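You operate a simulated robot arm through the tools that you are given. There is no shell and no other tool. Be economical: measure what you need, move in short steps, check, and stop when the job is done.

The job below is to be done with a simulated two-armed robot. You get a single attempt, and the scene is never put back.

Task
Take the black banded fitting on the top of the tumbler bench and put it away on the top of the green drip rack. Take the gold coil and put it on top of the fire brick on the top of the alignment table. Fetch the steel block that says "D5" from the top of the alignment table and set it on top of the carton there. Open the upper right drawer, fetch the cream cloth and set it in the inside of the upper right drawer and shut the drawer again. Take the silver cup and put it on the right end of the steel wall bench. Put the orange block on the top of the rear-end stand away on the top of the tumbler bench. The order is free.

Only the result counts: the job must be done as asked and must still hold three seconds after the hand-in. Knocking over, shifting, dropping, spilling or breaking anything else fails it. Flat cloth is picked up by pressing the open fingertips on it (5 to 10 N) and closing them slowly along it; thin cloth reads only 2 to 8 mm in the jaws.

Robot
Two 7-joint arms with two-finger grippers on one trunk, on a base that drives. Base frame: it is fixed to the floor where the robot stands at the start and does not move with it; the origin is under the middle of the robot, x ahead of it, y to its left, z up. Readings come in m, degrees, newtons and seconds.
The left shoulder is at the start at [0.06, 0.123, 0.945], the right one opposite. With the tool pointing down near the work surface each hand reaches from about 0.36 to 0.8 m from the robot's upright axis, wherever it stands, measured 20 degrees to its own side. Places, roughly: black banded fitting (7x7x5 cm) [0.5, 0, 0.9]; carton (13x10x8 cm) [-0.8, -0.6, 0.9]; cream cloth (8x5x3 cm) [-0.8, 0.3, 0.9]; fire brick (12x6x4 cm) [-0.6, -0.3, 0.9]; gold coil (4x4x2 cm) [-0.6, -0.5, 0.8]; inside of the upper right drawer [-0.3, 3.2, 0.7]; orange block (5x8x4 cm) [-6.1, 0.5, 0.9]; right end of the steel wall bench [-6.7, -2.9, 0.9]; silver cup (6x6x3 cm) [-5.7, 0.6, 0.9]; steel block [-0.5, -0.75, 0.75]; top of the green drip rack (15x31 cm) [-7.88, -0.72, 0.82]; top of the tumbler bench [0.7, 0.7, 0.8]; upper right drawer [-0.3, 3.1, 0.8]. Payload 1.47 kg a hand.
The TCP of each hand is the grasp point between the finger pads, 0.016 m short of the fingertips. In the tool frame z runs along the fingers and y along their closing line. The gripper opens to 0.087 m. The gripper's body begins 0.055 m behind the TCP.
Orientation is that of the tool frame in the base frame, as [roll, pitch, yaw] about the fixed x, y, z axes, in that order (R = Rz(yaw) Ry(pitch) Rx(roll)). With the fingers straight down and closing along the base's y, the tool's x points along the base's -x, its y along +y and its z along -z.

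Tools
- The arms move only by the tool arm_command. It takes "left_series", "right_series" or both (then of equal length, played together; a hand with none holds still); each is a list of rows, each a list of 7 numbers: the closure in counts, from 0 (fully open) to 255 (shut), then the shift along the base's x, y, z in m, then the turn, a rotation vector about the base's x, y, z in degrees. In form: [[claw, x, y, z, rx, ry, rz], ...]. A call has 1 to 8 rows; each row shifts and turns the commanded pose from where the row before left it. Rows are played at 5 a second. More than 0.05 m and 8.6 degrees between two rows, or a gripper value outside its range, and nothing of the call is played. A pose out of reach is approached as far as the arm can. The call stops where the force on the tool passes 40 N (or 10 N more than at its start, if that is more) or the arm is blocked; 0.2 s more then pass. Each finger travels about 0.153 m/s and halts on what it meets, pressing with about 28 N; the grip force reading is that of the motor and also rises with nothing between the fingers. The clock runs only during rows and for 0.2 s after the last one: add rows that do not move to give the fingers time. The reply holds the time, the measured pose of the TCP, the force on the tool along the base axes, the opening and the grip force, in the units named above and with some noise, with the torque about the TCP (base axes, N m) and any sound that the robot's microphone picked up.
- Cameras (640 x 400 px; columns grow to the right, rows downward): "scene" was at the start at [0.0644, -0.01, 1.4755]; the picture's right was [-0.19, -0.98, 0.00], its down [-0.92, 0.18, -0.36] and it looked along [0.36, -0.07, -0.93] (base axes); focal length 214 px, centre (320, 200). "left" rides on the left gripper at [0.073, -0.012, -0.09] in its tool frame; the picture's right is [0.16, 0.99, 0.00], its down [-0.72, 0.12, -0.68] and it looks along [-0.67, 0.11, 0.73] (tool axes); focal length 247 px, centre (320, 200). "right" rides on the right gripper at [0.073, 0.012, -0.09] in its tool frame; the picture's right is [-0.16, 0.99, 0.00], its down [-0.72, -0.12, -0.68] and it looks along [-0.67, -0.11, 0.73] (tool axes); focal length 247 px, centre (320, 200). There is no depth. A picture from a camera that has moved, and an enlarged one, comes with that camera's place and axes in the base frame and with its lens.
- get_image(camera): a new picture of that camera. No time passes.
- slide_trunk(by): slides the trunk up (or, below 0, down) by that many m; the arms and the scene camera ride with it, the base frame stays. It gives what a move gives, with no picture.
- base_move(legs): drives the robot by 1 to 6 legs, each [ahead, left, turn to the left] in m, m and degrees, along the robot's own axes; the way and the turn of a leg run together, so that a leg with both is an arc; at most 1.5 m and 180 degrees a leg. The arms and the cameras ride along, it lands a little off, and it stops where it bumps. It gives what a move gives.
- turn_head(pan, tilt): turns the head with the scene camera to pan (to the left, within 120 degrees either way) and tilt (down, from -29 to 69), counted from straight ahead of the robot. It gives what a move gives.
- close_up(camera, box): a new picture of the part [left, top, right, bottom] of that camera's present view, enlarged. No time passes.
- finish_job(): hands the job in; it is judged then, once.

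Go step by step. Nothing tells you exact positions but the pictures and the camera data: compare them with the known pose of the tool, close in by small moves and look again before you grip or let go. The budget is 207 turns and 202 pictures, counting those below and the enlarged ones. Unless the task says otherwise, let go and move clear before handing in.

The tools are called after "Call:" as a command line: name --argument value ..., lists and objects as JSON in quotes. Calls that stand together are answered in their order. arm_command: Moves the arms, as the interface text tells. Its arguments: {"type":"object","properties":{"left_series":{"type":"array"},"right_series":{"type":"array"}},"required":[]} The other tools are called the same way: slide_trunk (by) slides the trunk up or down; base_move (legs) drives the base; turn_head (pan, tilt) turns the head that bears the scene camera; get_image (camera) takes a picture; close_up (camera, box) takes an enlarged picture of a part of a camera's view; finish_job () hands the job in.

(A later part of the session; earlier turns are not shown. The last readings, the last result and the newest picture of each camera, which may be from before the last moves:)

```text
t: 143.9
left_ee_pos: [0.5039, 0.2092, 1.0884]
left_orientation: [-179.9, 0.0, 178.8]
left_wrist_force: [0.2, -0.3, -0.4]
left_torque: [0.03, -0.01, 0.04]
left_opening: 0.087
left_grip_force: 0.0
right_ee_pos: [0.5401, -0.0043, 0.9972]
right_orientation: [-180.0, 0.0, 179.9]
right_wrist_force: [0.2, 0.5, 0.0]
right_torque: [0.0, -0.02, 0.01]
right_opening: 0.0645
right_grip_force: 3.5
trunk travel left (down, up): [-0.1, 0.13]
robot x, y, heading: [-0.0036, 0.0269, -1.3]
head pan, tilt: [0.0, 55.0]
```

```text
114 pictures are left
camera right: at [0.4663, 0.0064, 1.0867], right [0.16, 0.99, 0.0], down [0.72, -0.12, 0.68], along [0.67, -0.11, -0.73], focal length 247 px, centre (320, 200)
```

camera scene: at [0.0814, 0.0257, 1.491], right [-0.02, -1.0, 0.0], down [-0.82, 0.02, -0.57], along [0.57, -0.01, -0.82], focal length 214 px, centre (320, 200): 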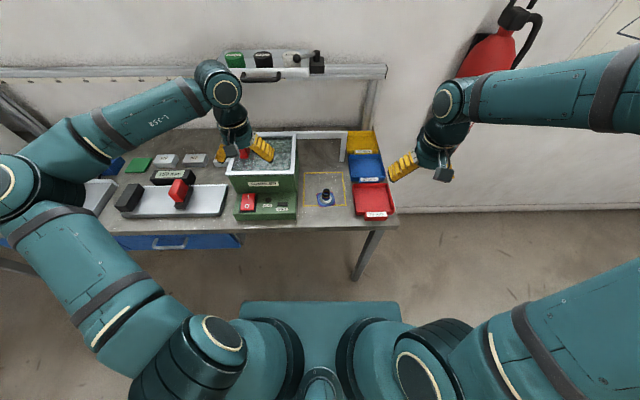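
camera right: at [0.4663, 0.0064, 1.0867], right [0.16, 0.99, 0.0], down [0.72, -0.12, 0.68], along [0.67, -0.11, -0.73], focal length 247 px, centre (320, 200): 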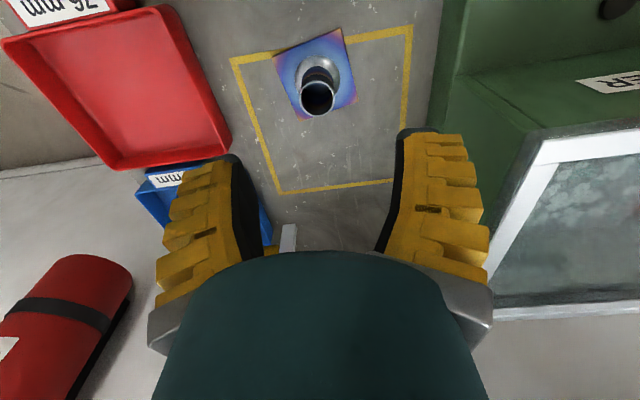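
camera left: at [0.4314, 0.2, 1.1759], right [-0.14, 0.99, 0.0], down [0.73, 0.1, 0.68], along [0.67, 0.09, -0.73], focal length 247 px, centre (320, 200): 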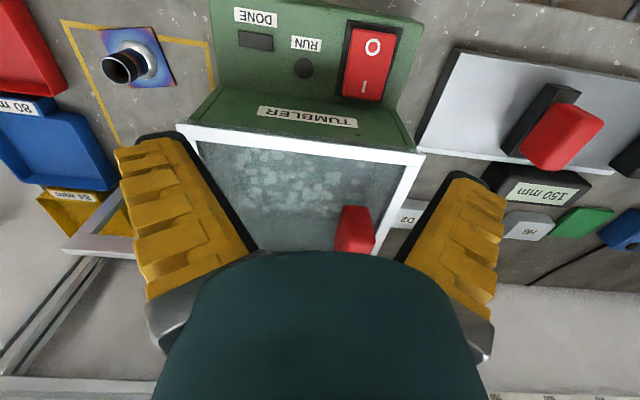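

Call:
arm_command --right_series '[[80, -0.001, -0.004, -0.04, 0, 0, 0], [80, 0, 0, -0.04, 0, 0, 0], [80, 0, 0, -0.025, 0, 0, 0], [80, 0, 0, 0, 0, 0, 0]]'

Call:
get_image --camera "right"

Call:
close_up --camera "scene" --box '[280, 150, 400, 225]'

```text
t: 144.9
left_ee_pos: [0.5041, 0.2099, 1.0882]
left_orientation: [-179.8, -0.1, 178.8]
left_wrist_force: [0.4, -0.1, 0.3]
left_torque: [0.01, 0.02, 0.05]
left_opening: 0.0868
left_grip_force: 0.1
right_ee_pos: [0.5384, -0.0079, 0.8913]
right_orientation: [180.0, -0.1, 180.0]
right_wrist_force: [0.4, -0.7, 0.6]
right_torque: [0.0, -0.03, -0.01]
right_opening: 0.0639
right_grip_force: 3.4
trunk travel left (down, up): [-0.1, 0.13]
robot x, y, heading: [-0.0018, 0.0292, -1.4]
head pan, tilt: [0.0, 55.0]
```

```text
113 pictures are left
camera right: at [0.4647, 0.0039, 0.9813], right [0.16, 0.99, 0.0], down [0.72, -0.12, 0.68], along [0.67, -0.11, -0.73], focal length 247 px, centre (320, 200)
```

right: 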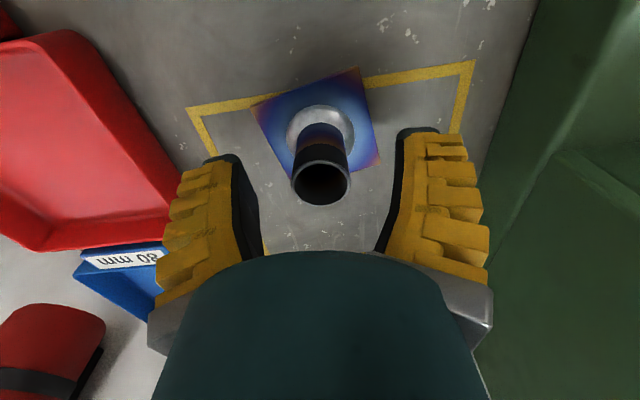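

```text
5.33 times, centred on (340, 188) of scene
camera zoom: at [0.0812, 0.0256, 1.491], right [-0.02, -1.0, 0.0], down [-0.82, 0.02, -0.57], along [0.57, -0.01, -0.82], focal length 1144 px, centre (213, 267)
```

zoom: 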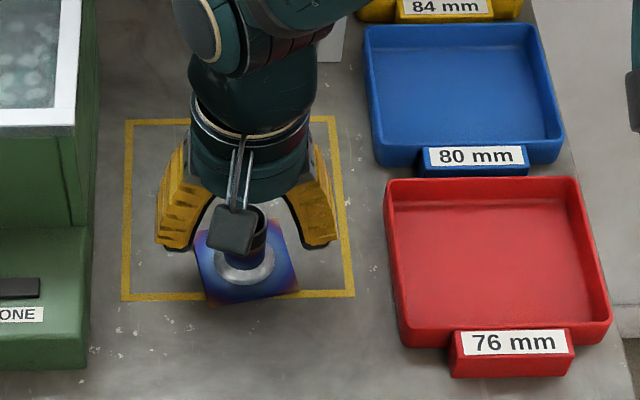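

Tube is centred. Lowering 1.7 cm and closing.

Call:
arm_command --right_series '[[80, 0, 0, -0.01, 0, 0, 0], [80, 0, 0, -0.006, 0, 0, 0], [110, 0, 0, 0, 0, 0, 0], [140, 0, 0, 0, 0, 0, 0], [170, 0, 0, 0, 0, 0, 0], [200, 0, 0, 0, 0, 0, 0], [220, 0, 0, 0, 0, 0, 0], [220, 0, 0, 0, 0, 0, 0]]'

Call:
get_image --camera "right"

```text
t: 146.7
left_ee_pos: [0.5037, 0.2094, 1.0876]
left_orientation: [-179.9, 0.1, 178.8]
left_wrist_force: [-0.1, 0.2, -0.7]
left_torque: [-0.01, 0.0, 0.01]
left_opening: 0.0871
left_grip_force: 0.1
right_ee_pos: [0.5376, -0.0079, 0.8773]
right_orientation: [180.0, 0.1, -180.0]
right_wrist_force: [0.5, -1.6, 8.8]
right_torque: [-0.02, -0.4, -0.03]
right_opening: 0.0222
right_grip_force: 27.6
trunk travel left (down, up): [-0.1, 0.13]
robot x, y, heading: [-0.0015, 0.0264, -1.3]
head pan, tilt: [0.0, 55.0]
```

```text
111 pictures are left
camera right: at [0.4645, 0.0026, 0.9667], right [0.16, 0.99, 0.0], down [0.72, -0.12, 0.68], along [0.67, -0.11, -0.73], focal length 247 px, centre (320, 200)
```

right: 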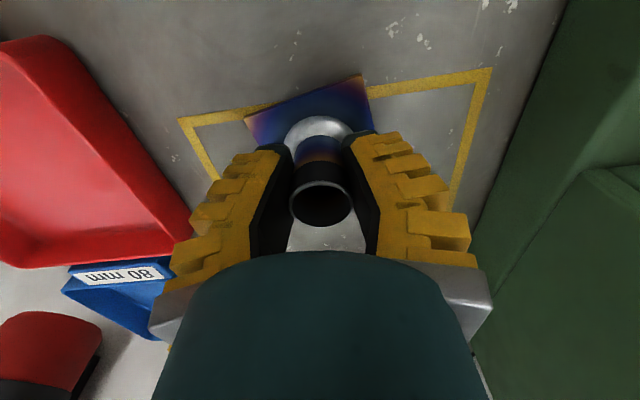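

Tube gripped. Lift and check.

Call:
arm_command --right_series '[[220, 0, 0, 0.01, 0, 0, 0], [220, 0, 0, 0.03, 0, 0, 0], [220, 0, 0, 0.045, 0, 0, 0], [220, 0, 0, 0.045, 0, 0, 0], [220, 0, 0, 0.04, 0, 0, 0], [220, 0, 0, 0, 0, 0, 0]]'

Call:
get_image --camera "right"

Call:
get_image --camera "scene"

```text
t: 148.1
left_ee_pos: [0.5045, 0.2109, 1.0873]
left_orientation: [-179.8, 0.0, 178.7]
left_wrist_force: [0.2, -0.1, -0.6]
left_torque: [-0.01, 0.03, 0.01]
left_opening: 0.0871
left_grip_force: 0.0
right_ee_pos: [0.5373, -0.0085, 1.047]
right_orientation: [-180.0, -0.1, -180.0]
right_wrist_force: [-1.0, -0.6, -1.9]
right_torque: [0.04, -0.01, -0.01]
right_opening: 0.0164
right_grip_force: 27.9
trunk travel left (down, up): [-0.1, 0.13]
robot x, y, heading: [-0.0004, 0.0259, -1.3]
head pan, tilt: [0.0, 55.0]
```

```text
110 pictures are left
camera right: at [0.4647, 0.0033, 1.1365], right [0.16, 0.99, 0.0], down [0.73, -0.12, 0.68], along [0.67, -0.11, -0.73], focal length 247 px, centre (320, 200)
```

right: 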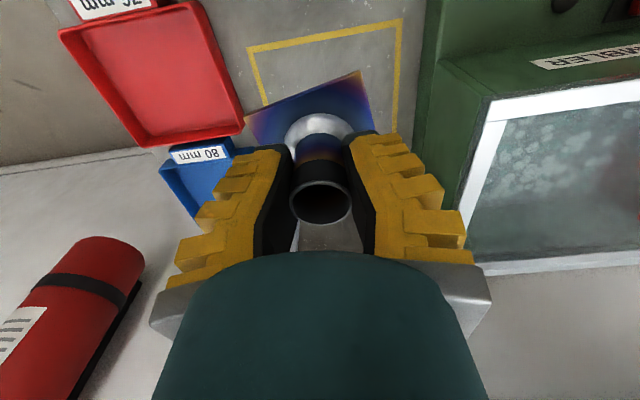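

```text
109 pictures are left
camera scene: at [0.0819, 0.0257, 1.4909], right [-0.02, -1.0, 0.0], down [-0.82, 0.02, -0.57], along [0.57, -0.01, -0.82], focal length 214 px, centre (320, 200)
```

scene: 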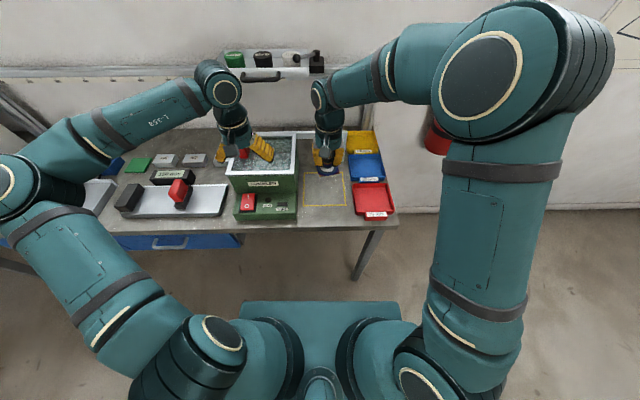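

Fitting is held. I pull the right hand in, then drive round to face west, north of the alignment table, and look down the room.

Call:
arm_command --right_series '[[220, -0.025, -0.035, 0.01, 0, 0, 0], [220, -0.025, -0.035, 0.01, 0, 0, 0], [220, -0.025, -0.035, 0.01, 0, 0, 0], [220, -0.025, -0.035, 0.01, 0, 0, 0], [220, -0.02, -0.035, 0.01, 0, 0, 0], [220, 0, 0, 0, 0, 0, 0]]'

Call:
base_move --legs '[[0, 0, 91.3], [1.05, 0, 0], [0, 0, 90]]'

Call:
turn_head --pan 0 --tilt 15

Call:
get_image --camera "scene"

```text
t: 149.5
left_ee_pos: [0.5052, 0.2096, 1.0876]
left_orientation: [-179.8, 0.0, 178.8]
left_wrist_force: [-0.2, 0.3, -0.6]
left_torque: [-0.02, 0.0, 0.0]
left_opening: 0.0873
left_grip_force: 0.0
right_ee_pos: [0.4188, -0.1848, 1.0971]
right_orientation: [-179.9, -0.1, -179.9]
right_wrist_force: [0.4, 0.3, -1.9]
right_torque: [-0.01, 0.01, 0.02]
right_opening: 0.0168
right_grip_force: 28.0
trunk travel left (down, up): [-0.1, 0.13]
robot x, y, heading: [-0.0002, 0.0295, -1.4]
head pan, tilt: [0.0, 55.0]
```

```text
t: 162.5
left_ee_pos: [-0.474, 0.9448, 1.0874]
left_orientation: [-179.9, 0.0, -5.3]
left_wrist_force: [0.0, -1.0, 0.2]
left_torque: [0.02, -0.02, 0.0]
left_opening: 0.087
left_grip_force: 0.1
right_ee_pos: [-0.3613, 1.3317, 1.097]
right_orientation: [-180.0, 0.0, -4.0]
right_wrist_force: [0.4, 0.0, -1.4]
right_torque: [0.01, 0.02, 0.01]
right_opening: 0.016
right_grip_force: 28.5
trunk travel left (down, up): [-0.1, 0.13]
robot x, y, heading: [0.0423, 1.091, 174.5]
head pan, tilt: [0.0, 55.0]
```

```text
t: 163.5
left_ee_pos: [-0.475, 0.9457, 1.087]
left_orientation: [-179.9, -0.1, -5.3]
left_wrist_force: [-0.5, 0.6, 0.1]
left_torque: [0.02, 0.01, 0.06]
left_opening: 0.0871
left_grip_force: 0.0
right_ee_pos: [-0.3604, 1.3318, 1.0975]
right_orientation: [-179.9, 0.0, -4.1]
right_wrist_force: [0.0, -0.2, -1.2]
right_torque: [0.01, -0.02, 0.01]
right_opening: 0.0159
right_grip_force: 27.5
trunk travel left (down, up): [-0.1, 0.13]
robot x, y, heading: [0.0441, 1.0905, 174.8]
head pan, tilt: [0.0, 15.0]
```

```text
108 pictures are left
camera scene: at [-0.0619, 1.101, 1.5511], right [0.1, 1.0, 0.0], down [0.26, -0.03, -0.97], along [-0.96, 0.09, -0.26], focal length 214 px, centre (320, 200)
```

scene: 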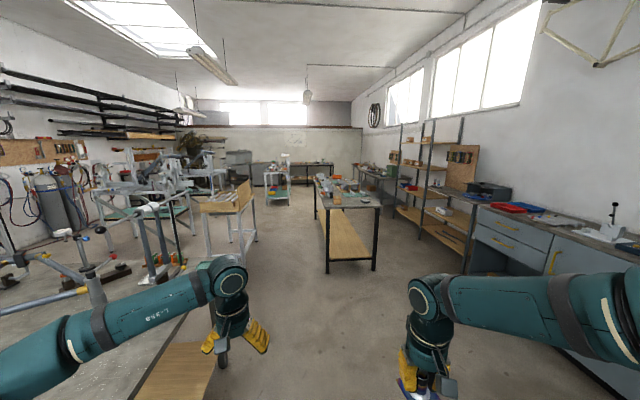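

Corridor at y≈0.87 between the middle table and the stands. Driving along it and looking again.

Call:
base_move --legs '[[0, 0, 5.2], [1.0, 0.2, 0], [1.0, 0, 0]]'

Call:
get_image --camera "scene"

```text
t: 167.6
left_ee_pos: [-1.1131, 0.7587, 1.09]
left_orientation: [179.8, -0.1, 1.6]
left_wrist_force: [0.2, -1.0, 0.1]
left_torque: [0.0, 0.0, 0.0]
left_opening: 0.087
left_grip_force: 0.1
right_ee_pos: [-1.0412, 1.1602, 1.0996]
right_orientation: [179.6, 0.4, 2.2]
right_wrist_force: [0.4, 0.3, -2.4]
right_torque: [-0.04, 0.0, -0.03]
right_opening: 0.0157
right_grip_force: 27.9
trunk travel left (down, up): [-0.1, 0.13]
robot x, y, heading: [-0.6224, 0.9572, -179.4]
head pan, tilt: [0.0, 15.0]
stopped in leg 2: the robot was blocked; the commanded pose is now the measured one
```

```text
107 pictures are left
camera scene: at [-0.7166, 0.9682, 1.5522], right [-0.01, 1.0, -0.01], down [0.25, 0.0, -0.97], along [-0.97, -0.02, -0.25], focal length 214 px, centre (320, 200)
```

scene: 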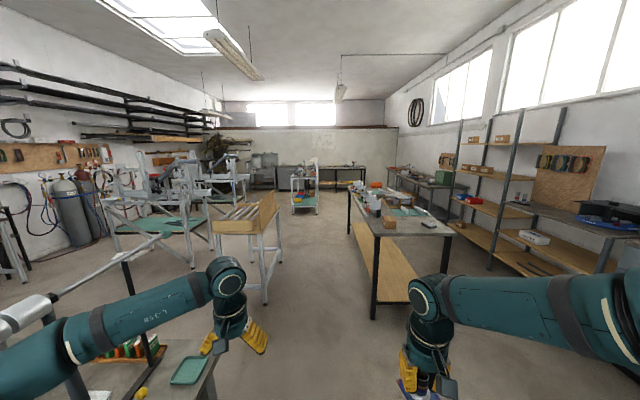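

Blocked. I look left and down to see what was touched.

Call:
turn_head --pan 60 --tilt 45

Call:
get_image --camera "scene"

```text
t: 168.9
left_ee_pos: [-1.1127, 0.7577, 1.0911]
left_orientation: [179.8, 0.0, 1.5]
left_wrist_force: [-0.2, -0.3, -0.5]
left_torque: [0.01, 0.0, -0.01]
left_opening: 0.0868
left_grip_force: 0.1
right_ee_pos: [-1.0419, 1.1599, 1.0994]
right_orientation: [179.5, 0.4, 2.3]
right_wrist_force: [-0.5, -0.3, -1.2]
right_torque: [0.02, 0.0, 0.0]
right_opening: 0.0155
right_grip_force: 27.8
trunk travel left (down, up): [-0.1, 0.13]
robot x, y, heading: [-0.6232, 0.9551, -179.2]
head pan, tilt: [60.0, 45.0]
```

```text
106 pictures are left
camera scene: at [-0.6619, 0.8981, 1.5054], right [-0.87, 0.49, 0.0], down [0.34, 0.61, -0.72], along [-0.35, -0.62, -0.7], focal length 214 px, centre (320, 200)
```

scene: 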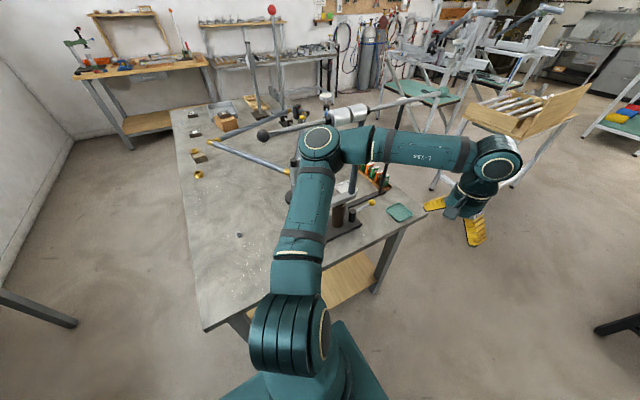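

Call:
close_up --camera "scene" --box '[230, 90, 430, 240]'

Call:
turn_head --pan 75 --tilt 69

Call:
get_image --camera "scene"

```text
2.67 times, centred on (330, 165) of scene
camera zoom: at [-0.6619, 0.8981, 1.5054], right [-0.87, 0.49, 0.0], down [0.34, 0.61, -0.72], along [-0.35, -0.62, -0.7], focal length 572 px, centre (293, 293)
```

zoom: 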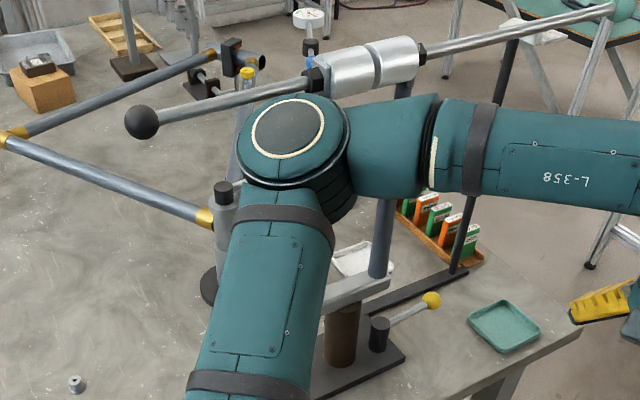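

```text
t: 169.8
left_ee_pos: [-1.112, 0.7603, 1.0911]
left_orientation: [179.8, 0.0, 1.6]
left_wrist_force: [-0.6, -0.1, -0.2]
left_torque: [-0.01, 0.03, 0.03]
left_opening: 0.0868
left_grip_force: 0.0
right_ee_pos: [-1.0425, 1.1608, 1.0995]
right_orientation: [179.4, 0.3, 2.2]
right_wrist_force: [0.8, 0.8, -2.2]
right_torque: [-0.03, 0.0, -0.06]
right_opening: 0.0159
right_grip_force: 28.2
trunk travel left (down, up): [-0.1, 0.13]
robot x, y, heading: [-0.6275, 0.9555, -179.2]
head pan, tilt: [75.0, 68.8]
```

```text
104 pictures are left
camera scene: at [-0.6362, 0.9145, 1.4762], right [-0.97, 0.25, 0.01], down [0.23, 0.9, -0.37], along [-0.1, -0.36, -0.93], focal length 214 px, centre (320, 200)
```

scene: 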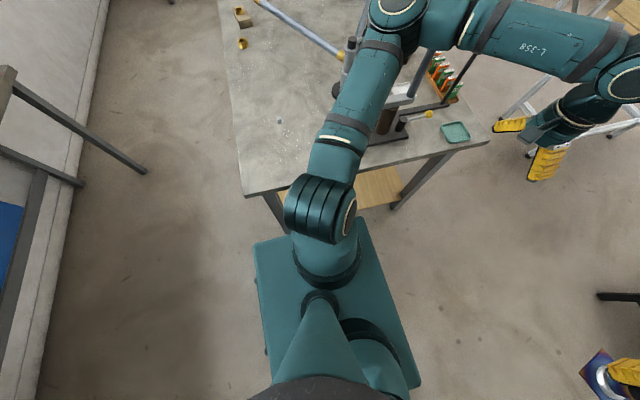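

The left elbow came against the jig post on the alignment table. I back off and take a wider path.

Call:
base_move --legs '[[-0.1, -0.03, 0], [0, -0.3, 0]]'

Call:
turn_head --pan 60 --tilt 45

Call:
get_image --camera "scene"

```text
t: 173.8
left_ee_pos: [-1.0254, 1.079, 1.083]
left_orientation: [-179.7, -0.6, 1.9]
left_wrist_force: [0.6, 0.3, 0.7]
left_torque: [-0.01, -0.01, 0.02]
left_opening: 0.0871
left_grip_force: 0.1
right_ee_pos: [-0.9549, 1.4798, 1.098]
right_orientation: [-180.0, -0.1, 2.5]
right_wrist_force: [-0.2, -0.1, -1.3]
right_torque: [0.01, 0.01, 0.04]
right_opening: 0.0153
right_grip_force: 28.0
trunk travel left (down, up): [-0.1, 0.13]
robot x, y, heading: [-0.5279, 1.2839, -178.7]
head pan, tilt: [75.0, 68.8]
```

```text
t: 174.6
left_ee_pos: [-1.0237, 1.0793, 1.0836]
left_orientation: [-179.6, -0.4, 1.9]
left_wrist_force: [-0.1, 0.0, 0.0]
left_torque: [0.0, 0.01, -0.03]
left_opening: 0.0871
left_grip_force: 0.0
right_ee_pos: [-0.9558, 1.4801, 1.0969]
right_orientation: [-179.9, -0.1, 2.5]
right_wrist_force: [0.7, 0.0, -1.3]
right_torque: [-0.02, -0.02, 0.01]
right_opening: 0.0154
right_grip_force: 28.2
trunk travel left (down, up): [-0.1, 0.13]
robot x, y, heading: [-0.5299, 1.2896, -179.0]
head pan, tilt: [60.0, 45.0]
```

```text
103 pictures are left
camera scene: at [-0.5781, 1.2159, 1.5043], right [-0.88, 0.48, 0.0], down [0.34, 0.62, -0.71], along [-0.34, -0.62, -0.71], focal length 214 px, centre (320, 200)
```

scene: 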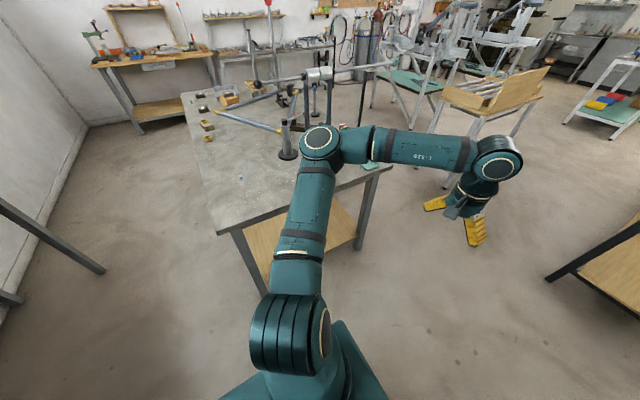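

The jig still stands as before. Continuing on the wider path.

Call:
base_move --legs '[[0, 0, -1.0], [1.1, 0, 0], [0.35, 0.33, 0]]'

Call:
turn_head --pan 0 --tilt 25

Call:
get_image --camera "scene"

```text
t: 183.7
left_ee_pos: [-2.4793, 0.7278, 1.0834]
left_orientation: [-179.7, -0.5, 1.8]
left_wrist_force: [-0.4, 0.4, -0.1]
left_torque: [-0.02, -0.01, 0.02]
left_opening: 0.0872
left_grip_force: 0.0
right_ee_pos: [-2.4091, 1.1291, 1.0976]
right_orientation: [-180.0, 0.0, 2.4]
right_wrist_force: [-0.2, -0.9, -2.5]
right_torque: [0.02, 0.0, 0.03]
right_opening: 0.0153
right_grip_force: 28.0
trunk travel left (down, up): [-0.1, 0.13]
robot x, y, heading: [-1.9797, 0.9345, -179.3]
head pan, tilt: [60.0, 45.0]
```

```text
t: 185.0
left_ee_pos: [-2.4793, 0.7274, 1.0836]
left_orientation: [-179.7, -0.5, 1.8]
left_wrist_force: [-0.6, 0.0, 0.2]
left_torque: [0.0, 0.0, -0.03]
left_opening: 0.0871
left_grip_force: 0.1
right_ee_pos: [-2.4087, 1.1286, 1.0974]
right_orientation: [180.0, -0.1, 2.3]
right_wrist_force: [0.4, -0.4, -2.5]
right_torque: [0.02, 0.02, 0.0]
right_opening: 0.0156
right_grip_force: 27.8
trunk travel left (down, up): [-0.1, 0.13]
robot x, y, heading: [-1.9825, 0.9338, -179.2]
head pan, tilt: [0.0, 25.0]
```

```text
102 pictures are left
camera scene: at [-2.085, 0.9333, 1.5349], right [-0.02, 1.0, 0.0], down [0.42, 0.01, -0.91], along [-0.91, -0.02, -0.42], focal length 214 px, centre (320, 200)
```

scene: 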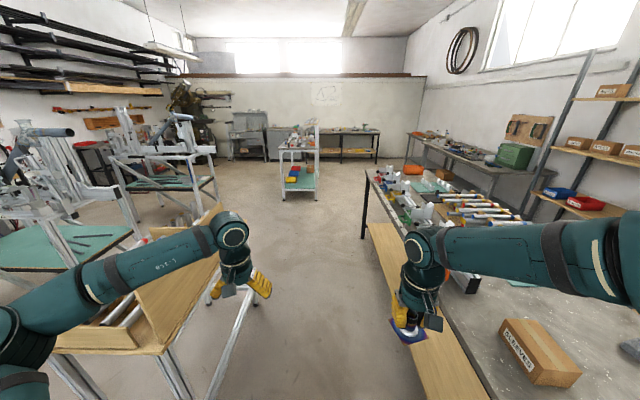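

The left forearm would pass close to the crate's tall side, so I raise the trunk and shift right before going on.

Call:
slide_trunk --by 0.12

Call:
base_move --legs '[[0, -0.1, -0.8]]'

Call:
turn_head --pan 35 --tilt 40

Call:
get_image --camera "scene"

Call:
get_image --camera "left"

```text
t: 186.5
left_ee_pos: [-2.4793, 0.727, 1.203]
left_orientation: [-179.7, -0.5, 1.8]
left_wrist_force: [-0.9, -0.6, 1.0]
left_torque: [-0.02, 0.02, -0.01]
left_opening: 0.0868
left_grip_force: 0.0
right_ee_pos: [-2.4101, 1.1287, 1.2167]
right_orientation: [-180.0, -0.2, 2.4]
right_wrist_force: [0.7, -0.2, -1.3]
right_torque: [-0.02, -0.01, -0.02]
right_opening: 0.0152
right_grip_force: 27.7
trunk travel left (down, up): [-0.22, 0.01]
robot x, y, heading: [-1.9793, 0.937, -178.9]
head pan, tilt: [0.0, 25.0]
```

```text
t: 188.1
left_ee_pos: [-2.482, 0.8327, 1.203]
left_orientation: [-179.8, -0.5, 1.0]
left_wrist_force: [-0.2, 0.8, -0.4]
left_torque: [-0.01, -0.02, 0.06]
left_opening: 0.0871
left_grip_force: 0.0
right_ee_pos: [-2.4076, 1.2345, 1.2162]
right_orientation: [-180.0, -0.2, 1.5]
right_wrist_force: [0.8, -0.1, -1.8]
right_torque: [0.02, -0.01, -0.04]
right_opening: 0.0154
right_grip_force: 27.5
trunk travel left (down, up): [-0.22, 0.01]
robot x, y, heading: [-1.9804, 1.0322, -180.0]
head pan, tilt: [0.0, 25.0]
```

```text
t: 189.1
left_ee_pos: [-2.4835, 0.8338, 1.2036]
left_orientation: [-179.8, -0.5, 0.9]
left_wrist_force: [-0.3, -0.5, 0.2]
left_torque: [0.0, 0.01, 0.03]
left_opening: 0.0871
left_grip_force: 0.0
right_ee_pos: [-2.4072, 1.2327, 1.2181]
right_orientation: [180.0, 0.0, 1.5]
right_wrist_force: [0.0, -0.7, -0.7]
right_torque: [-0.01, 0.0, 0.03]
right_opening: 0.0155
right_grip_force: 27.8
trunk travel left (down, up): [-0.22, 0.01]
robot x, y, heading: [-1.9841, 1.0332, -179.8]
head pan, tilt: [35.0, 40.0]
```

```text
101 pictures are left
camera scene: at [-2.0634, 0.9843, 1.6317], right [-0.57, 0.82, 0.0], down [0.53, 0.37, -0.77], along [-0.63, -0.44, -0.64], focal length 214 px, centre (320, 200)
```

scene: 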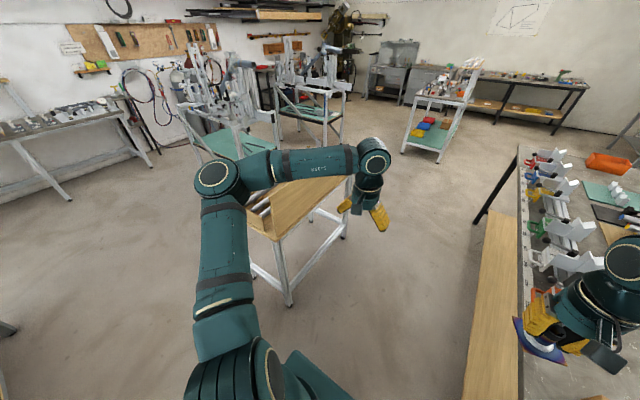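

```text
100 pictures are left
camera left: at [-2.4111, 0.8456, 1.2927], right [0.17, -0.98, 0.0], down [-0.73, -0.13, 0.67], along [-0.66, -0.11, -0.74], focal length 247 px, centre (320, 200)
```

left: 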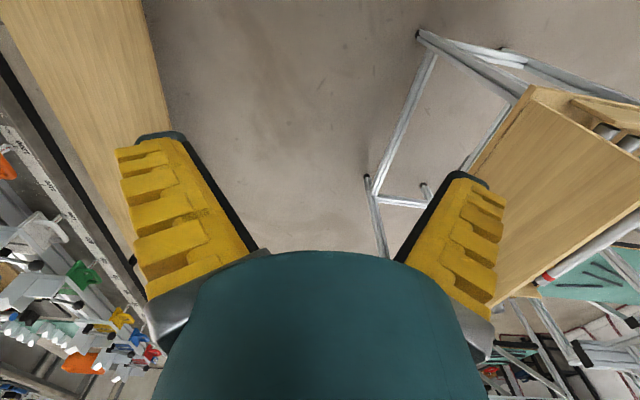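

Arms are above the crate and the table items now. Driving on west.

Call:
base_move --legs '[[1.3, 0, 0], [1.3, 0, 0]]'

Call:
turn_head --pan 15 --tilt 30

Call:
get_image --camera "scene"

```text
t: 201.8
left_ee_pos: [-5.1098, 0.8599, 1.204]
left_orientation: [-179.7, -0.5, -0.7]
left_wrist_force: [0.2, -0.2, 0.5]
left_torque: [-0.02, 0.04, 0.02]
left_opening: 0.0869
left_grip_force: 0.1
right_ee_pos: [-5.0219, 1.2596, 1.2173]
right_orientation: [180.0, -0.1, 0.0]
right_wrist_force: [0.0, 0.0, -2.3]
right_torque: [0.02, 0.02, -0.02]
right_opening: 0.0152
right_grip_force: 28.1
trunk travel left (down, up): [-0.22, 0.01]
robot x, y, heading: [-4.6042, 1.0465, 178.6]
head pan, tilt: [35.0, 40.0]
```

```text
t: 202.7
left_ee_pos: [-5.1077, 0.8605, 1.2042]
left_orientation: [-179.7, -0.5, -0.6]
left_wrist_force: [1.0, 0.0, 0.4]
left_torque: [0.03, 0.03, -0.03]
left_opening: 0.0869
left_grip_force: 0.1
right_ee_pos: [-5.022, 1.2589, 1.2168]
right_orientation: [180.0, -0.1, 0.0]
right_wrist_force: [-0.5, 0.0, -2.6]
right_torque: [-0.02, 0.01, 0.02]
right_opening: 0.0156
right_grip_force: 28.4
trunk travel left (down, up): [-0.22, 0.01]
robot x, y, heading: [-4.6014, 1.0507, 178.5]
head pan, tilt: [15.0, 30.0]
```

```text
99 pictures are left
camera scene: at [-4.7018, 1.0265, 1.6469], right [-0.24, 0.97, 0.0], down [0.49, 0.12, -0.87], along [-0.84, -0.2, -0.5], focal length 214 px, centre (320, 200)
```

scene: 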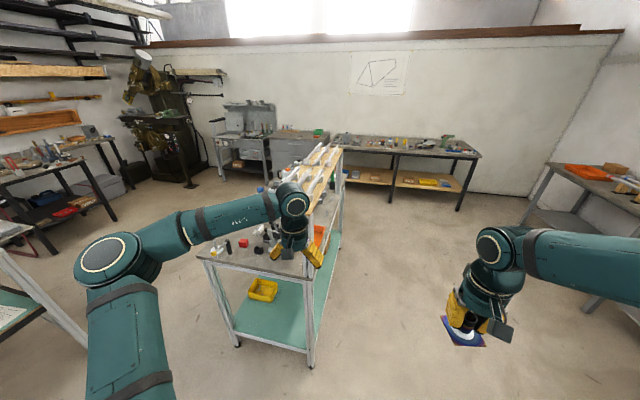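

Call:
close_up --camera "scene" --box '[190, 90, 350, 190]'

Call:
close_up --camera "scene" --box '[190, 150, 350, 300]'

```text
4.00 times, centred on (270, 140) of scene
camera zoom: at [-4.7018, 1.0265, 1.6469], right [-0.24, 0.97, 0.0], down [0.49, 0.12, -0.87], along [-0.84, -0.2, -0.5], focal length 858 px, centre (520, 440)
```

zoom: 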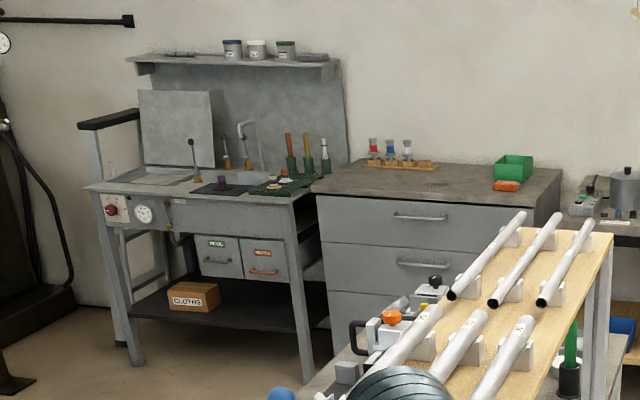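

```text
2.67 times, centred on (270, 225) of scene
camera zoom: at [-4.7018, 1.0265, 1.6469], right [-0.24, 0.97, 0.0], down [0.49, 0.12, -0.87], along [-0.84, -0.2, -0.5], focal length 572 px, centre (453, 133)
```

zoom: 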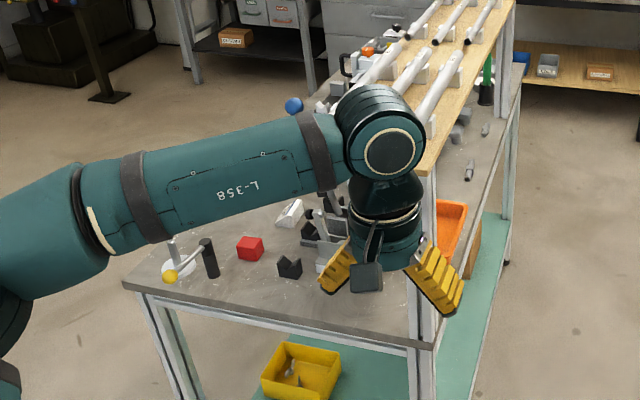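

The rear-end stand spans x −6.45…−5.33, y 0.27…0.82. I go to its north side facing it to look for the cup and orange block.

Call:
base_move --legs '[[0.6, -0.4, 1.5], [0.6, 0, 0], [0, 0, 90]]'

Call:
turn_head --pan 0 --tilt 45

Call:
get_image --camera "scene"

```text
t: 213.5
left_ee_pos: [-5.6151, 0.945, 1.2037]
left_orientation: [-179.8, -0.5, 90.9]
left_wrist_force: [0.4, 0.5, 0.1]
left_torque: [-0.01, 0.03, -0.02]
left_opening: 0.0871
left_grip_force: 0.1
right_ee_pos: [-6.0155, 1.0196, 1.2179]
right_orientation: [-179.9, 0.0, 91.5]
right_wrist_force: [0.6, -0.1, -1.9]
right_torque: [0.02, 0.02, -0.02]
right_opening: 0.0154
right_grip_force: 27.8
trunk travel left (down, up): [-0.22, 0.01]
robot x, y, heading: [-5.8155, 1.4464, -89.8]
head pan, tilt: [15.0, 30.0]
```

```text
t: 214.3
left_ee_pos: [-5.6153, 0.9456, 1.2046]
left_orientation: [-179.7, -0.5, 90.9]
left_wrist_force: [0.1, 0.5, -0.3]
left_torque: [-0.02, 0.02, -0.01]
left_opening: 0.0871
left_grip_force: 0.0
right_ee_pos: [-6.0151, 1.021, 1.218]
right_orientation: [-180.0, 0.0, 91.4]
right_wrist_force: [0.5, -0.3, -1.9]
right_torque: [0.03, 0.0, 0.02]
right_opening: 0.0156
right_grip_force: 27.8
trunk travel left (down, up): [-0.22, 0.01]
robot x, y, heading: [-5.8162, 1.4468, -89.8]
head pan, tilt: [0.0, 45.0]
```

```text
96 pictures are left
camera scene: at [-5.8146, 1.354, 1.6244], right [-1.0, 0.0, 0.0], down [0.0, 0.71, -0.71], along [0.0, -0.71, -0.71], focal length 214 px, centre (320, 200)
```

scene: 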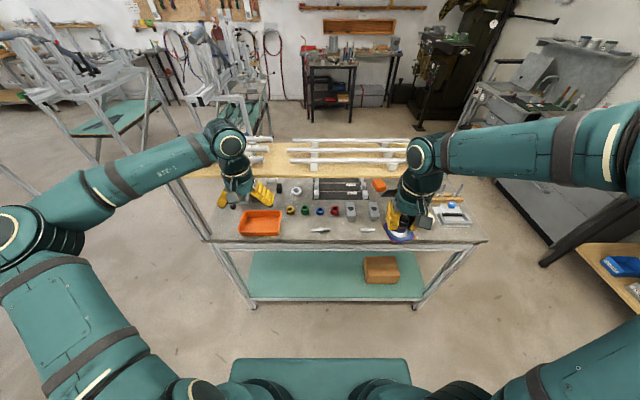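

Call:
close_up --camera "scene" --box '[200, 120, 480, 260]'

Call:
get_image --camera "left"

```text
2.29 times, centred on (340, 190) of scene
camera zoom: at [-5.8146, 1.354, 1.6244], right [-1.0, 0.0, 0.0], down [0.0, 0.71, -0.71], along [0.0, -0.71, -0.71], focal length 490 px, centre (274, 223)
```

zoom: 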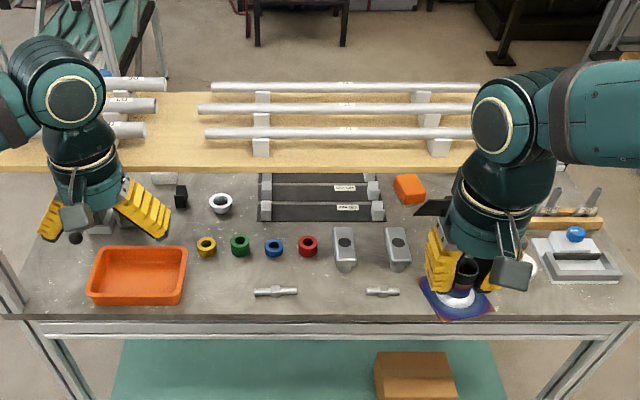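

```text
94 pictures are left
camera left: at [-5.6268, 1.0173, 1.2927], right [0.98, 0.17, 0.0], down [0.13, -0.73, 0.67], along [0.11, -0.66, -0.74], focal length 247 px, centre (320, 200)
```

left: 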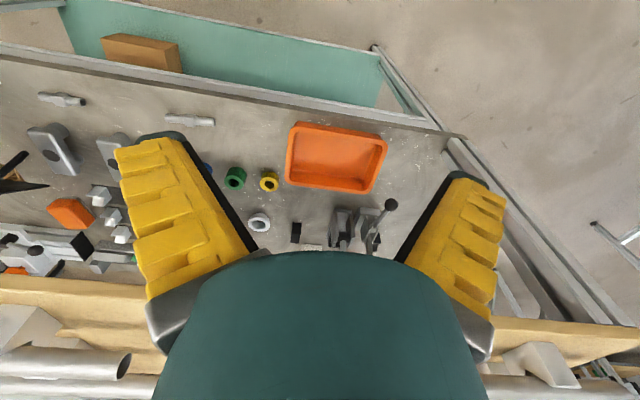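

The cup sits near (-5.70,0.575), orange block near (-6.12,0.52); a raised board at z≈1.2 overhangs the north side, so I'll reach those from the south. First I deliver the fitting, going around the west end.

Call:
base_move --legs '[[-0.1, 0, -90], [1.2, 0, 0]]'

Call:
turn_head --pan 45 --tilt 40

Call:
get_image --camera "scene"

```text
t: 224.3
left_ee_pos: [-7.4679, 1.2997, 1.2027]
left_orientation: [-179.8, -0.5, 1.1]
left_wrist_force: [0.2, -0.2, 0.2]
left_torque: [0.02, -0.04, 0.01]
left_opening: 0.0872
left_grip_force: 0.0
right_ee_pos: [-7.3929, 1.7003, 1.217]
right_orientation: [179.9, -0.1, 1.8]
right_wrist_force: [0.7, 0.1, -2.1]
right_torque: [0.01, 0.0, 0.0]
right_opening: 0.0155
right_grip_force: 27.7
trunk travel left (down, up): [-0.22, 0.01]
robot x, y, heading: [-6.9677, 1.5013, -179.7]
head pan, tilt: [0.0, 45.0]
```

```text
t: 225.4
left_ee_pos: [-7.4673, 1.2993, 1.2042]
left_orientation: [-179.7, -0.5, 1.1]
left_wrist_force: [0.1, 0.4, -0.5]
left_torque: [0.0, 0.01, -0.02]
left_opening: 0.0869
left_grip_force: 0.0
right_ee_pos: [-7.393, 1.6999, 1.2182]
right_orientation: [179.9, 0.0, 1.7]
right_wrist_force: [-0.4, 0.0, -1.9]
right_torque: [-0.01, 0.04, -0.03]
right_opening: 0.0156
right_grip_force: 28.4
trunk travel left (down, up): [-0.22, 0.01]
robot x, y, heading: [-6.9655, 1.5001, -179.4]
head pan, tilt: [45.0, 40.0]
```

```text
93 pictures are left
camera scene: at [-7.0382, 1.4413, 1.6316], right [-0.71, 0.7, 0.0], down [0.45, 0.46, -0.77], along [-0.54, -0.54, -0.64], focal length 214 px, centre (320, 200)
```

scene: 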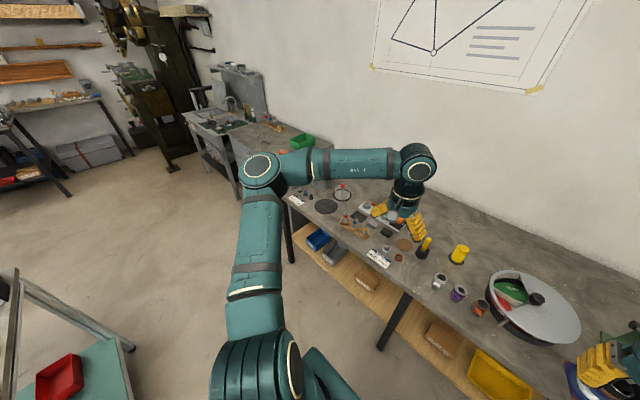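

Call:
base_move --legs '[[0, 1.1, -0.5], [0, 1.0, 0]]'

Call:
turn_head --pan 0 --tilt 40

Call:
get_image --camera "scene"

```text
t: 244.1
left_ee_pos: [-7.4582, -0.8096, 1.2027]
left_orientation: [-179.6, -0.5, 0.9]
left_wrist_force: [0.1, -0.1, -0.8]
left_torque: [-0.02, 0.03, 0.01]
left_opening: 0.0865
left_grip_force: 0.0
right_ee_pos: [-7.3828, -0.4087, 1.2175]
right_orientation: [-180.0, -0.1, 1.6]
right_wrist_force: [0.6, -0.4, -1.1]
right_torque: [0.01, 0.02, 0.02]
right_opening: 0.0152
right_grip_force: 27.8
trunk travel left (down, up): [-0.22, 0.01]
robot x, y, heading: [-6.9594, -0.6087, -180.1]
head pan, tilt: [45.0, 40.0]
```

```text
t: 245.2
left_ee_pos: [-7.4573, -0.8092, 1.2037]
left_orientation: [-179.7, -0.5, 1.2]
left_wrist_force: [-0.6, 0.8, 0.6]
left_torque: [-0.01, -0.02, 0.0]
left_opening: 0.0867
left_grip_force: 0.1
right_ee_pos: [-7.384, -0.4092, 1.217]
right_orientation: [180.0, -0.1, 1.5]
right_wrist_force: [-0.4, -0.1, -0.4]
right_torque: [-0.02, -0.01, 0.02]
right_opening: 0.0152
right_grip_force: 27.7
trunk travel left (down, up): [-0.22, 0.01]
robot x, y, heading: [-6.9593, -0.6063, -180.0]
head pan, tilt: [0.0, 40.0]
```

```text
92 pictures are left
camera scene: at [-7.0538, -0.6081, 1.6316], right [-0.01, 1.0, 0.0], down [0.64, 0.0, -0.77], along [-0.77, 0.0, -0.64], focal length 214 px, centre (320, 200)
```

scene: 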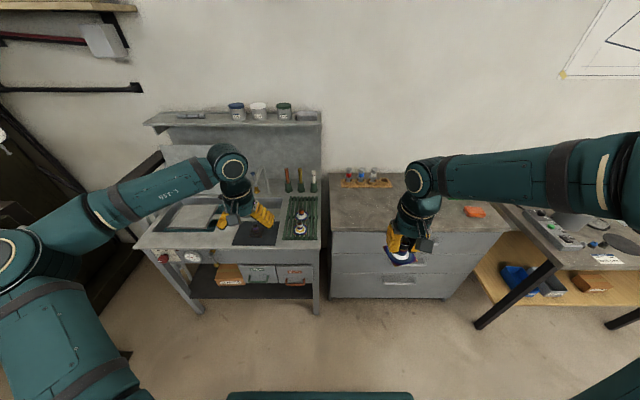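

Call:
close_up --camera "scene" --box '[240, 160, 340, 260]'

Call:
get_image --camera "right"

```text
4.00 times, centred on (290, 210) of scene
camera zoom: at [-7.0538, -0.6081, 1.6316], right [-0.01, 1.0, 0.0], down [0.64, 0.0, -0.77], along [-0.77, 0.0, -0.64], focal length 858 px, centre (440, 160)
```

zoom: 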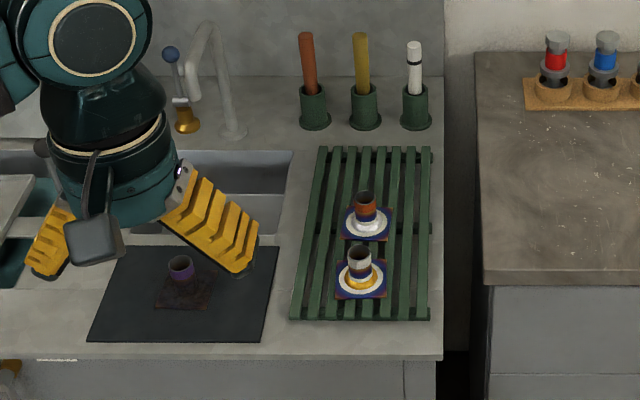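

```text
90 pictures are left
camera right: at [-7.3102, -0.4186, 1.3066], right [-0.13, -0.99, 0.0], down [-0.73, 0.1, 0.68], along [-0.67, 0.09, -0.73], focal length 247 px, centre (320, 200)
```

right: 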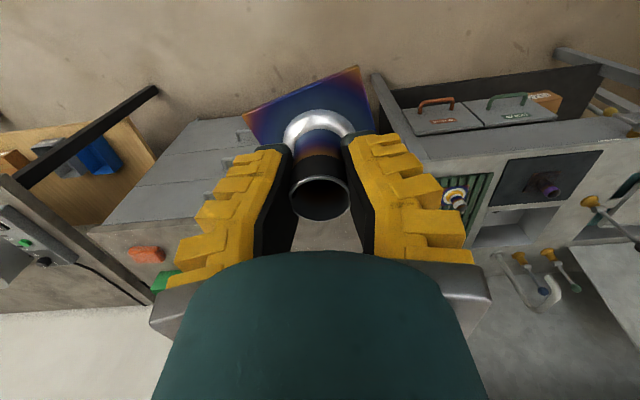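

The rack's far part (x≈−8.04…−7.92, y≈−0.70) is free behind two fittings already there. I move closer so the right hand can reach it.

Call:
base_move --legs '[[0, 0.2, 0], [0.29, 0, 0]]'

Call:
slide_trunk --by -0.1

Call:
turn_head --pan -10 --tilt 50

Call:
get_image --camera "scene"

Call:
close_up --camera "scene" --box '[240, 100, 420, 240]'

```text
t: 249.3
left_ee_pos: [-7.7503, -1.0218, 1.2044]
left_orientation: [-179.7, -0.6, 1.7]
left_wrist_force: [0.0, 0.1, 0.0]
left_torque: [-0.01, 0.0, 0.0]
left_opening: 0.0869
left_grip_force: 0.0
right_ee_pos: [-7.6791, -0.6195, 1.2173]
right_orientation: [-179.9, -0.2, 2.2]
right_wrist_force: [-0.3, 0.9, -1.3]
right_torque: [0.0, -0.05, 0.02]
right_opening: 0.0152
right_grip_force: 27.8
trunk travel left (down, up): [-0.22, 0.01]
robot x, y, heading: [-7.2502, -0.8126, -179.1]
head pan, tilt: [0.0, 40.0]
```

```text
t: 250.6
left_ee_pos: [-7.7502, -1.0214, 1.1041]
left_orientation: [-179.7, -0.6, 1.6]
left_wrist_force: [0.0, -0.1, 0.7]
left_torque: [-0.03, -0.01, 0.02]
left_opening: 0.0867
left_grip_force: 0.1
right_ee_pos: [-7.6782, -0.6194, 1.118]
right_orientation: [-180.0, -0.1, 2.3]
right_wrist_force: [0.2, 0.1, -1.7]
right_torque: [0.0, 0.04, 0.0]
right_opening: 0.0155
right_grip_force: 27.8
trunk travel left (down, up): [-0.12, 0.11]
robot x, y, heading: [-7.2511, -0.8184, -179.0]
head pan, tilt: [0.0, 40.0]
```

```text
t: 251.3
left_ee_pos: [-7.7492, -1.0214, 1.1041]
left_orientation: [-179.7, -0.5, 1.6]
left_wrist_force: [0.2, 0.6, -0.1]
left_torque: [-0.01, 0.01, 0.0]
left_opening: 0.0869
left_grip_force: 0.0
right_ee_pos: [-7.6808, -0.6194, 1.1181]
right_orientation: [-180.0, -0.1, 2.3]
right_wrist_force: [-0.9, 0.5, -1.5]
right_torque: [0.0, -0.03, 0.0]
right_opening: 0.0154
right_grip_force: 27.7
trunk travel left (down, up): [-0.12, 0.11]
robot x, y, heading: [-7.2515, -0.8127, -179.3]
head pan, tilt: [-10.0, 50.0]
```

```text
89 pictures are left
camera scene: at [-7.3394, -0.8029, 1.5175], right [0.16, 0.99, 0.0], down [0.76, -0.12, -0.64], along [-0.63, 0.1, -0.77], focal length 214 px, centre (320, 200)
```

scene: 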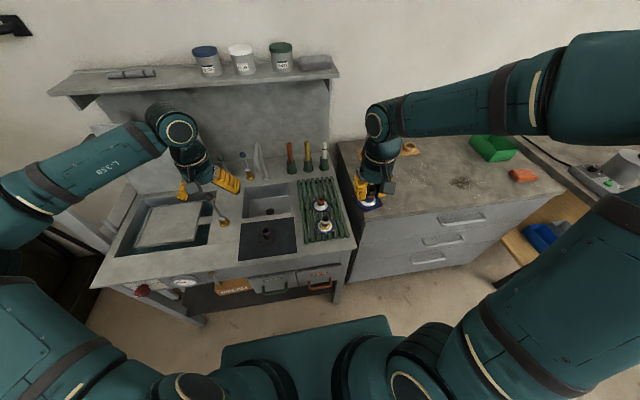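

```text
2.86 times, centred on (330, 170) of scene
camera zoom: at [-7.3394, -0.8029, 1.5175], right [0.16, 0.99, 0.0], down [0.76, -0.12, -0.64], along [-0.63, 0.1, -0.77], focal length 613 px, centre (291, 286)
```

zoom: 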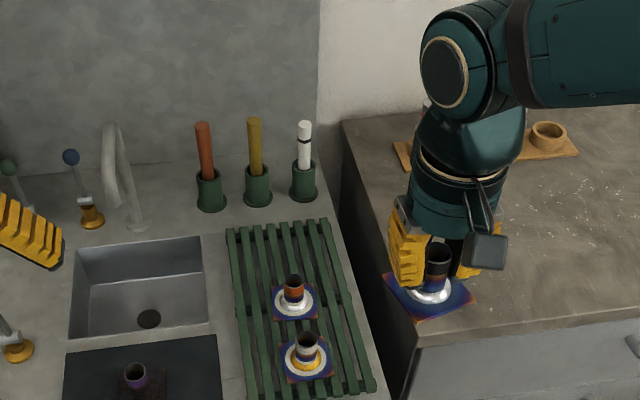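

Call:
arm_command --right_series '[[220, -0.042, -0.013, 0, 0, 0, 0], [220, -0.042, -0.013, 0, 0, 0, 0], [220, -0.042, -0.013, 0, 0, 0, 0], [220, -0.042, -0.013, 0, 0, 0, 0], [220, -0.042, -0.013, 0, 0, 0, 0], [220, -0.04, -0.013, 0, 0, 0, 0], [220, -0.04, -0.013, -0.02, 0, 0, 0], [220, 0, 0, -0.04, 0, 0, 0]]'

Call:
get_image --camera "right"

Call:
close_up --camera "scene" --box '[240, 100, 420, 240]'

```text
t: 253.1
left_ee_pos: [-7.7502, -1.0202, 1.104]
left_orientation: [-179.7, -0.5, 1.5]
left_wrist_force: [0.1, -0.4, -0.2]
left_torque: [-0.05, -0.04, -0.02]
left_opening: 0.0872
left_grip_force: 0.2
right_ee_pos: [-7.9724, -0.7102, 1.0575]
right_orientation: [179.9, -0.1, 2.3]
right_wrist_force: [0.1, 0.8, -1.6]
right_torque: [-0.02, 0.02, -0.03]
right_opening: 0.0158
right_grip_force: 28.2
trunk travel left (down, up): [-0.12, 0.11]
robot x, y, heading: [-7.2524, -0.8161, -179.3]
head pan, tilt: [-10.0, 50.0]
```

```text
87 pictures are left
camera right: at [-7.8994, -0.7196, 1.1465], right [-0.12, -0.99, 0.0], down [-0.73, 0.09, 0.68], along [-0.67, 0.08, -0.73], focal length 247 px, centre (320, 200)
```

right: 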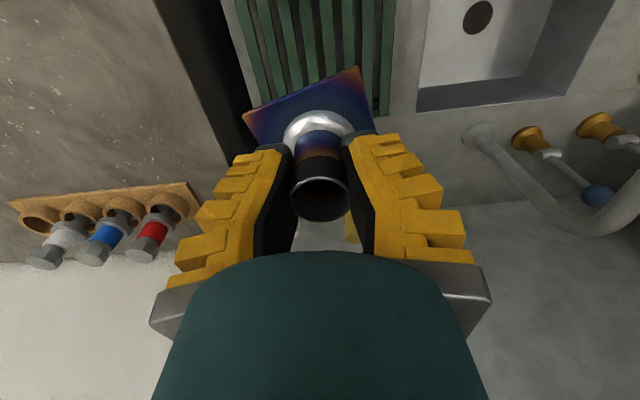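

```text
2.86 times, centred on (330, 170) of scene
camera zoom: at [-7.3388, -0.8023, 1.5175], right [0.16, 0.99, 0.0], down [0.76, -0.12, -0.64], along [-0.63, 0.1, -0.77], focal length 613 px, centre (291, 286)
```

zoom: 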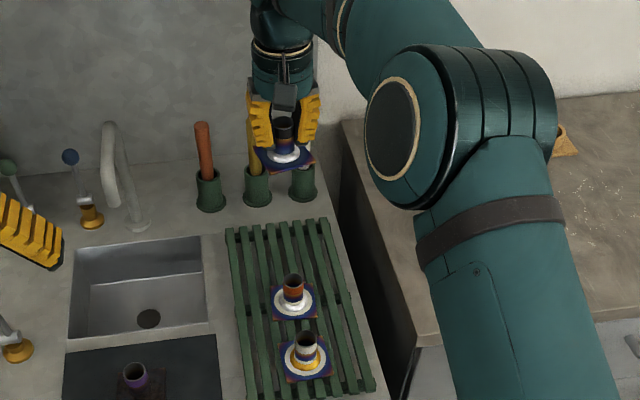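

Well aligned over the rack's free part. Descending.

Call:
arm_command --right_series '[[220, 0, -0.001, -0.045, 0, 0, 0], [220, 0, 0, -0.045, 0, 0, 0], [220, 0, 0, -0.04, 0, 0, 0], [220, 0, 0, -0.02, 0, 0, 0], [220, 0, 0, 0, 0, 0, 0]]'

Call:
get_image --camera "right"

Call:
close_up --camera "scene" --box '[290, 130, 380, 200]'

```text
t: 254.3
left_ee_pos: [-7.7495, -1.0208, 1.1045]
left_orientation: [-179.7, -0.5, 1.7]
left_wrist_force: [-0.4, -0.2, -0.3]
left_torque: [0.01, -0.02, -0.02]
left_opening: 0.0872
left_grip_force: 0.0
right_ee_pos: [-7.9682, -0.7116, 0.908]
right_orientation: [180.0, -0.2, 2.3]
right_wrist_force: [-0.3, 0.3, -2.5]
right_torque: [0.0, 0.0, -0.01]
right_opening: 0.0153
right_grip_force: 27.2
trunk travel left (down, up): [-0.12, 0.11]
robot x, y, heading: [-7.2546, -0.8144, -179.1]
head pan, tilt: [-10.0, 50.0]
```

```text
85 pictures are left
camera right: at [-7.8961, -0.7206, 0.9967], right [-0.12, -0.99, 0.0], down [-0.73, 0.09, 0.68], along [-0.67, 0.08, -0.73], focal length 247 px, centre (320, 200)
```

right: 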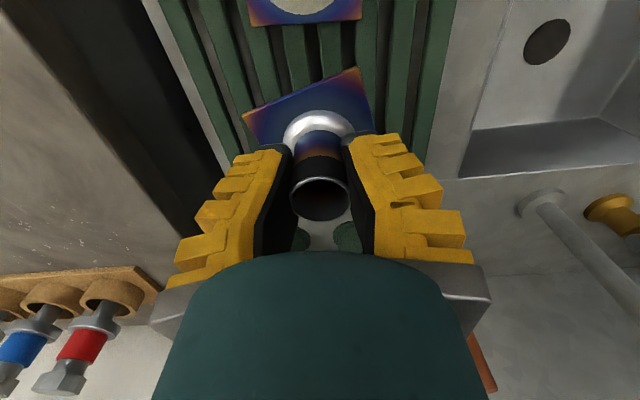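

```text
5.71 times, centred on (335, 165) of scene
camera zoom: at [-7.3394, -0.8029, 1.5175], right [0.16, 0.99, 0.0], down [0.76, -0.12, -0.64], along [-0.63, 0.1, -0.77], focal length 1226 px, centre (234, 400)
```

zoom: 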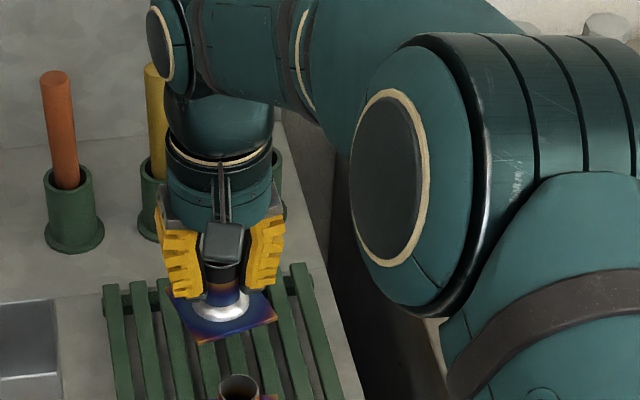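

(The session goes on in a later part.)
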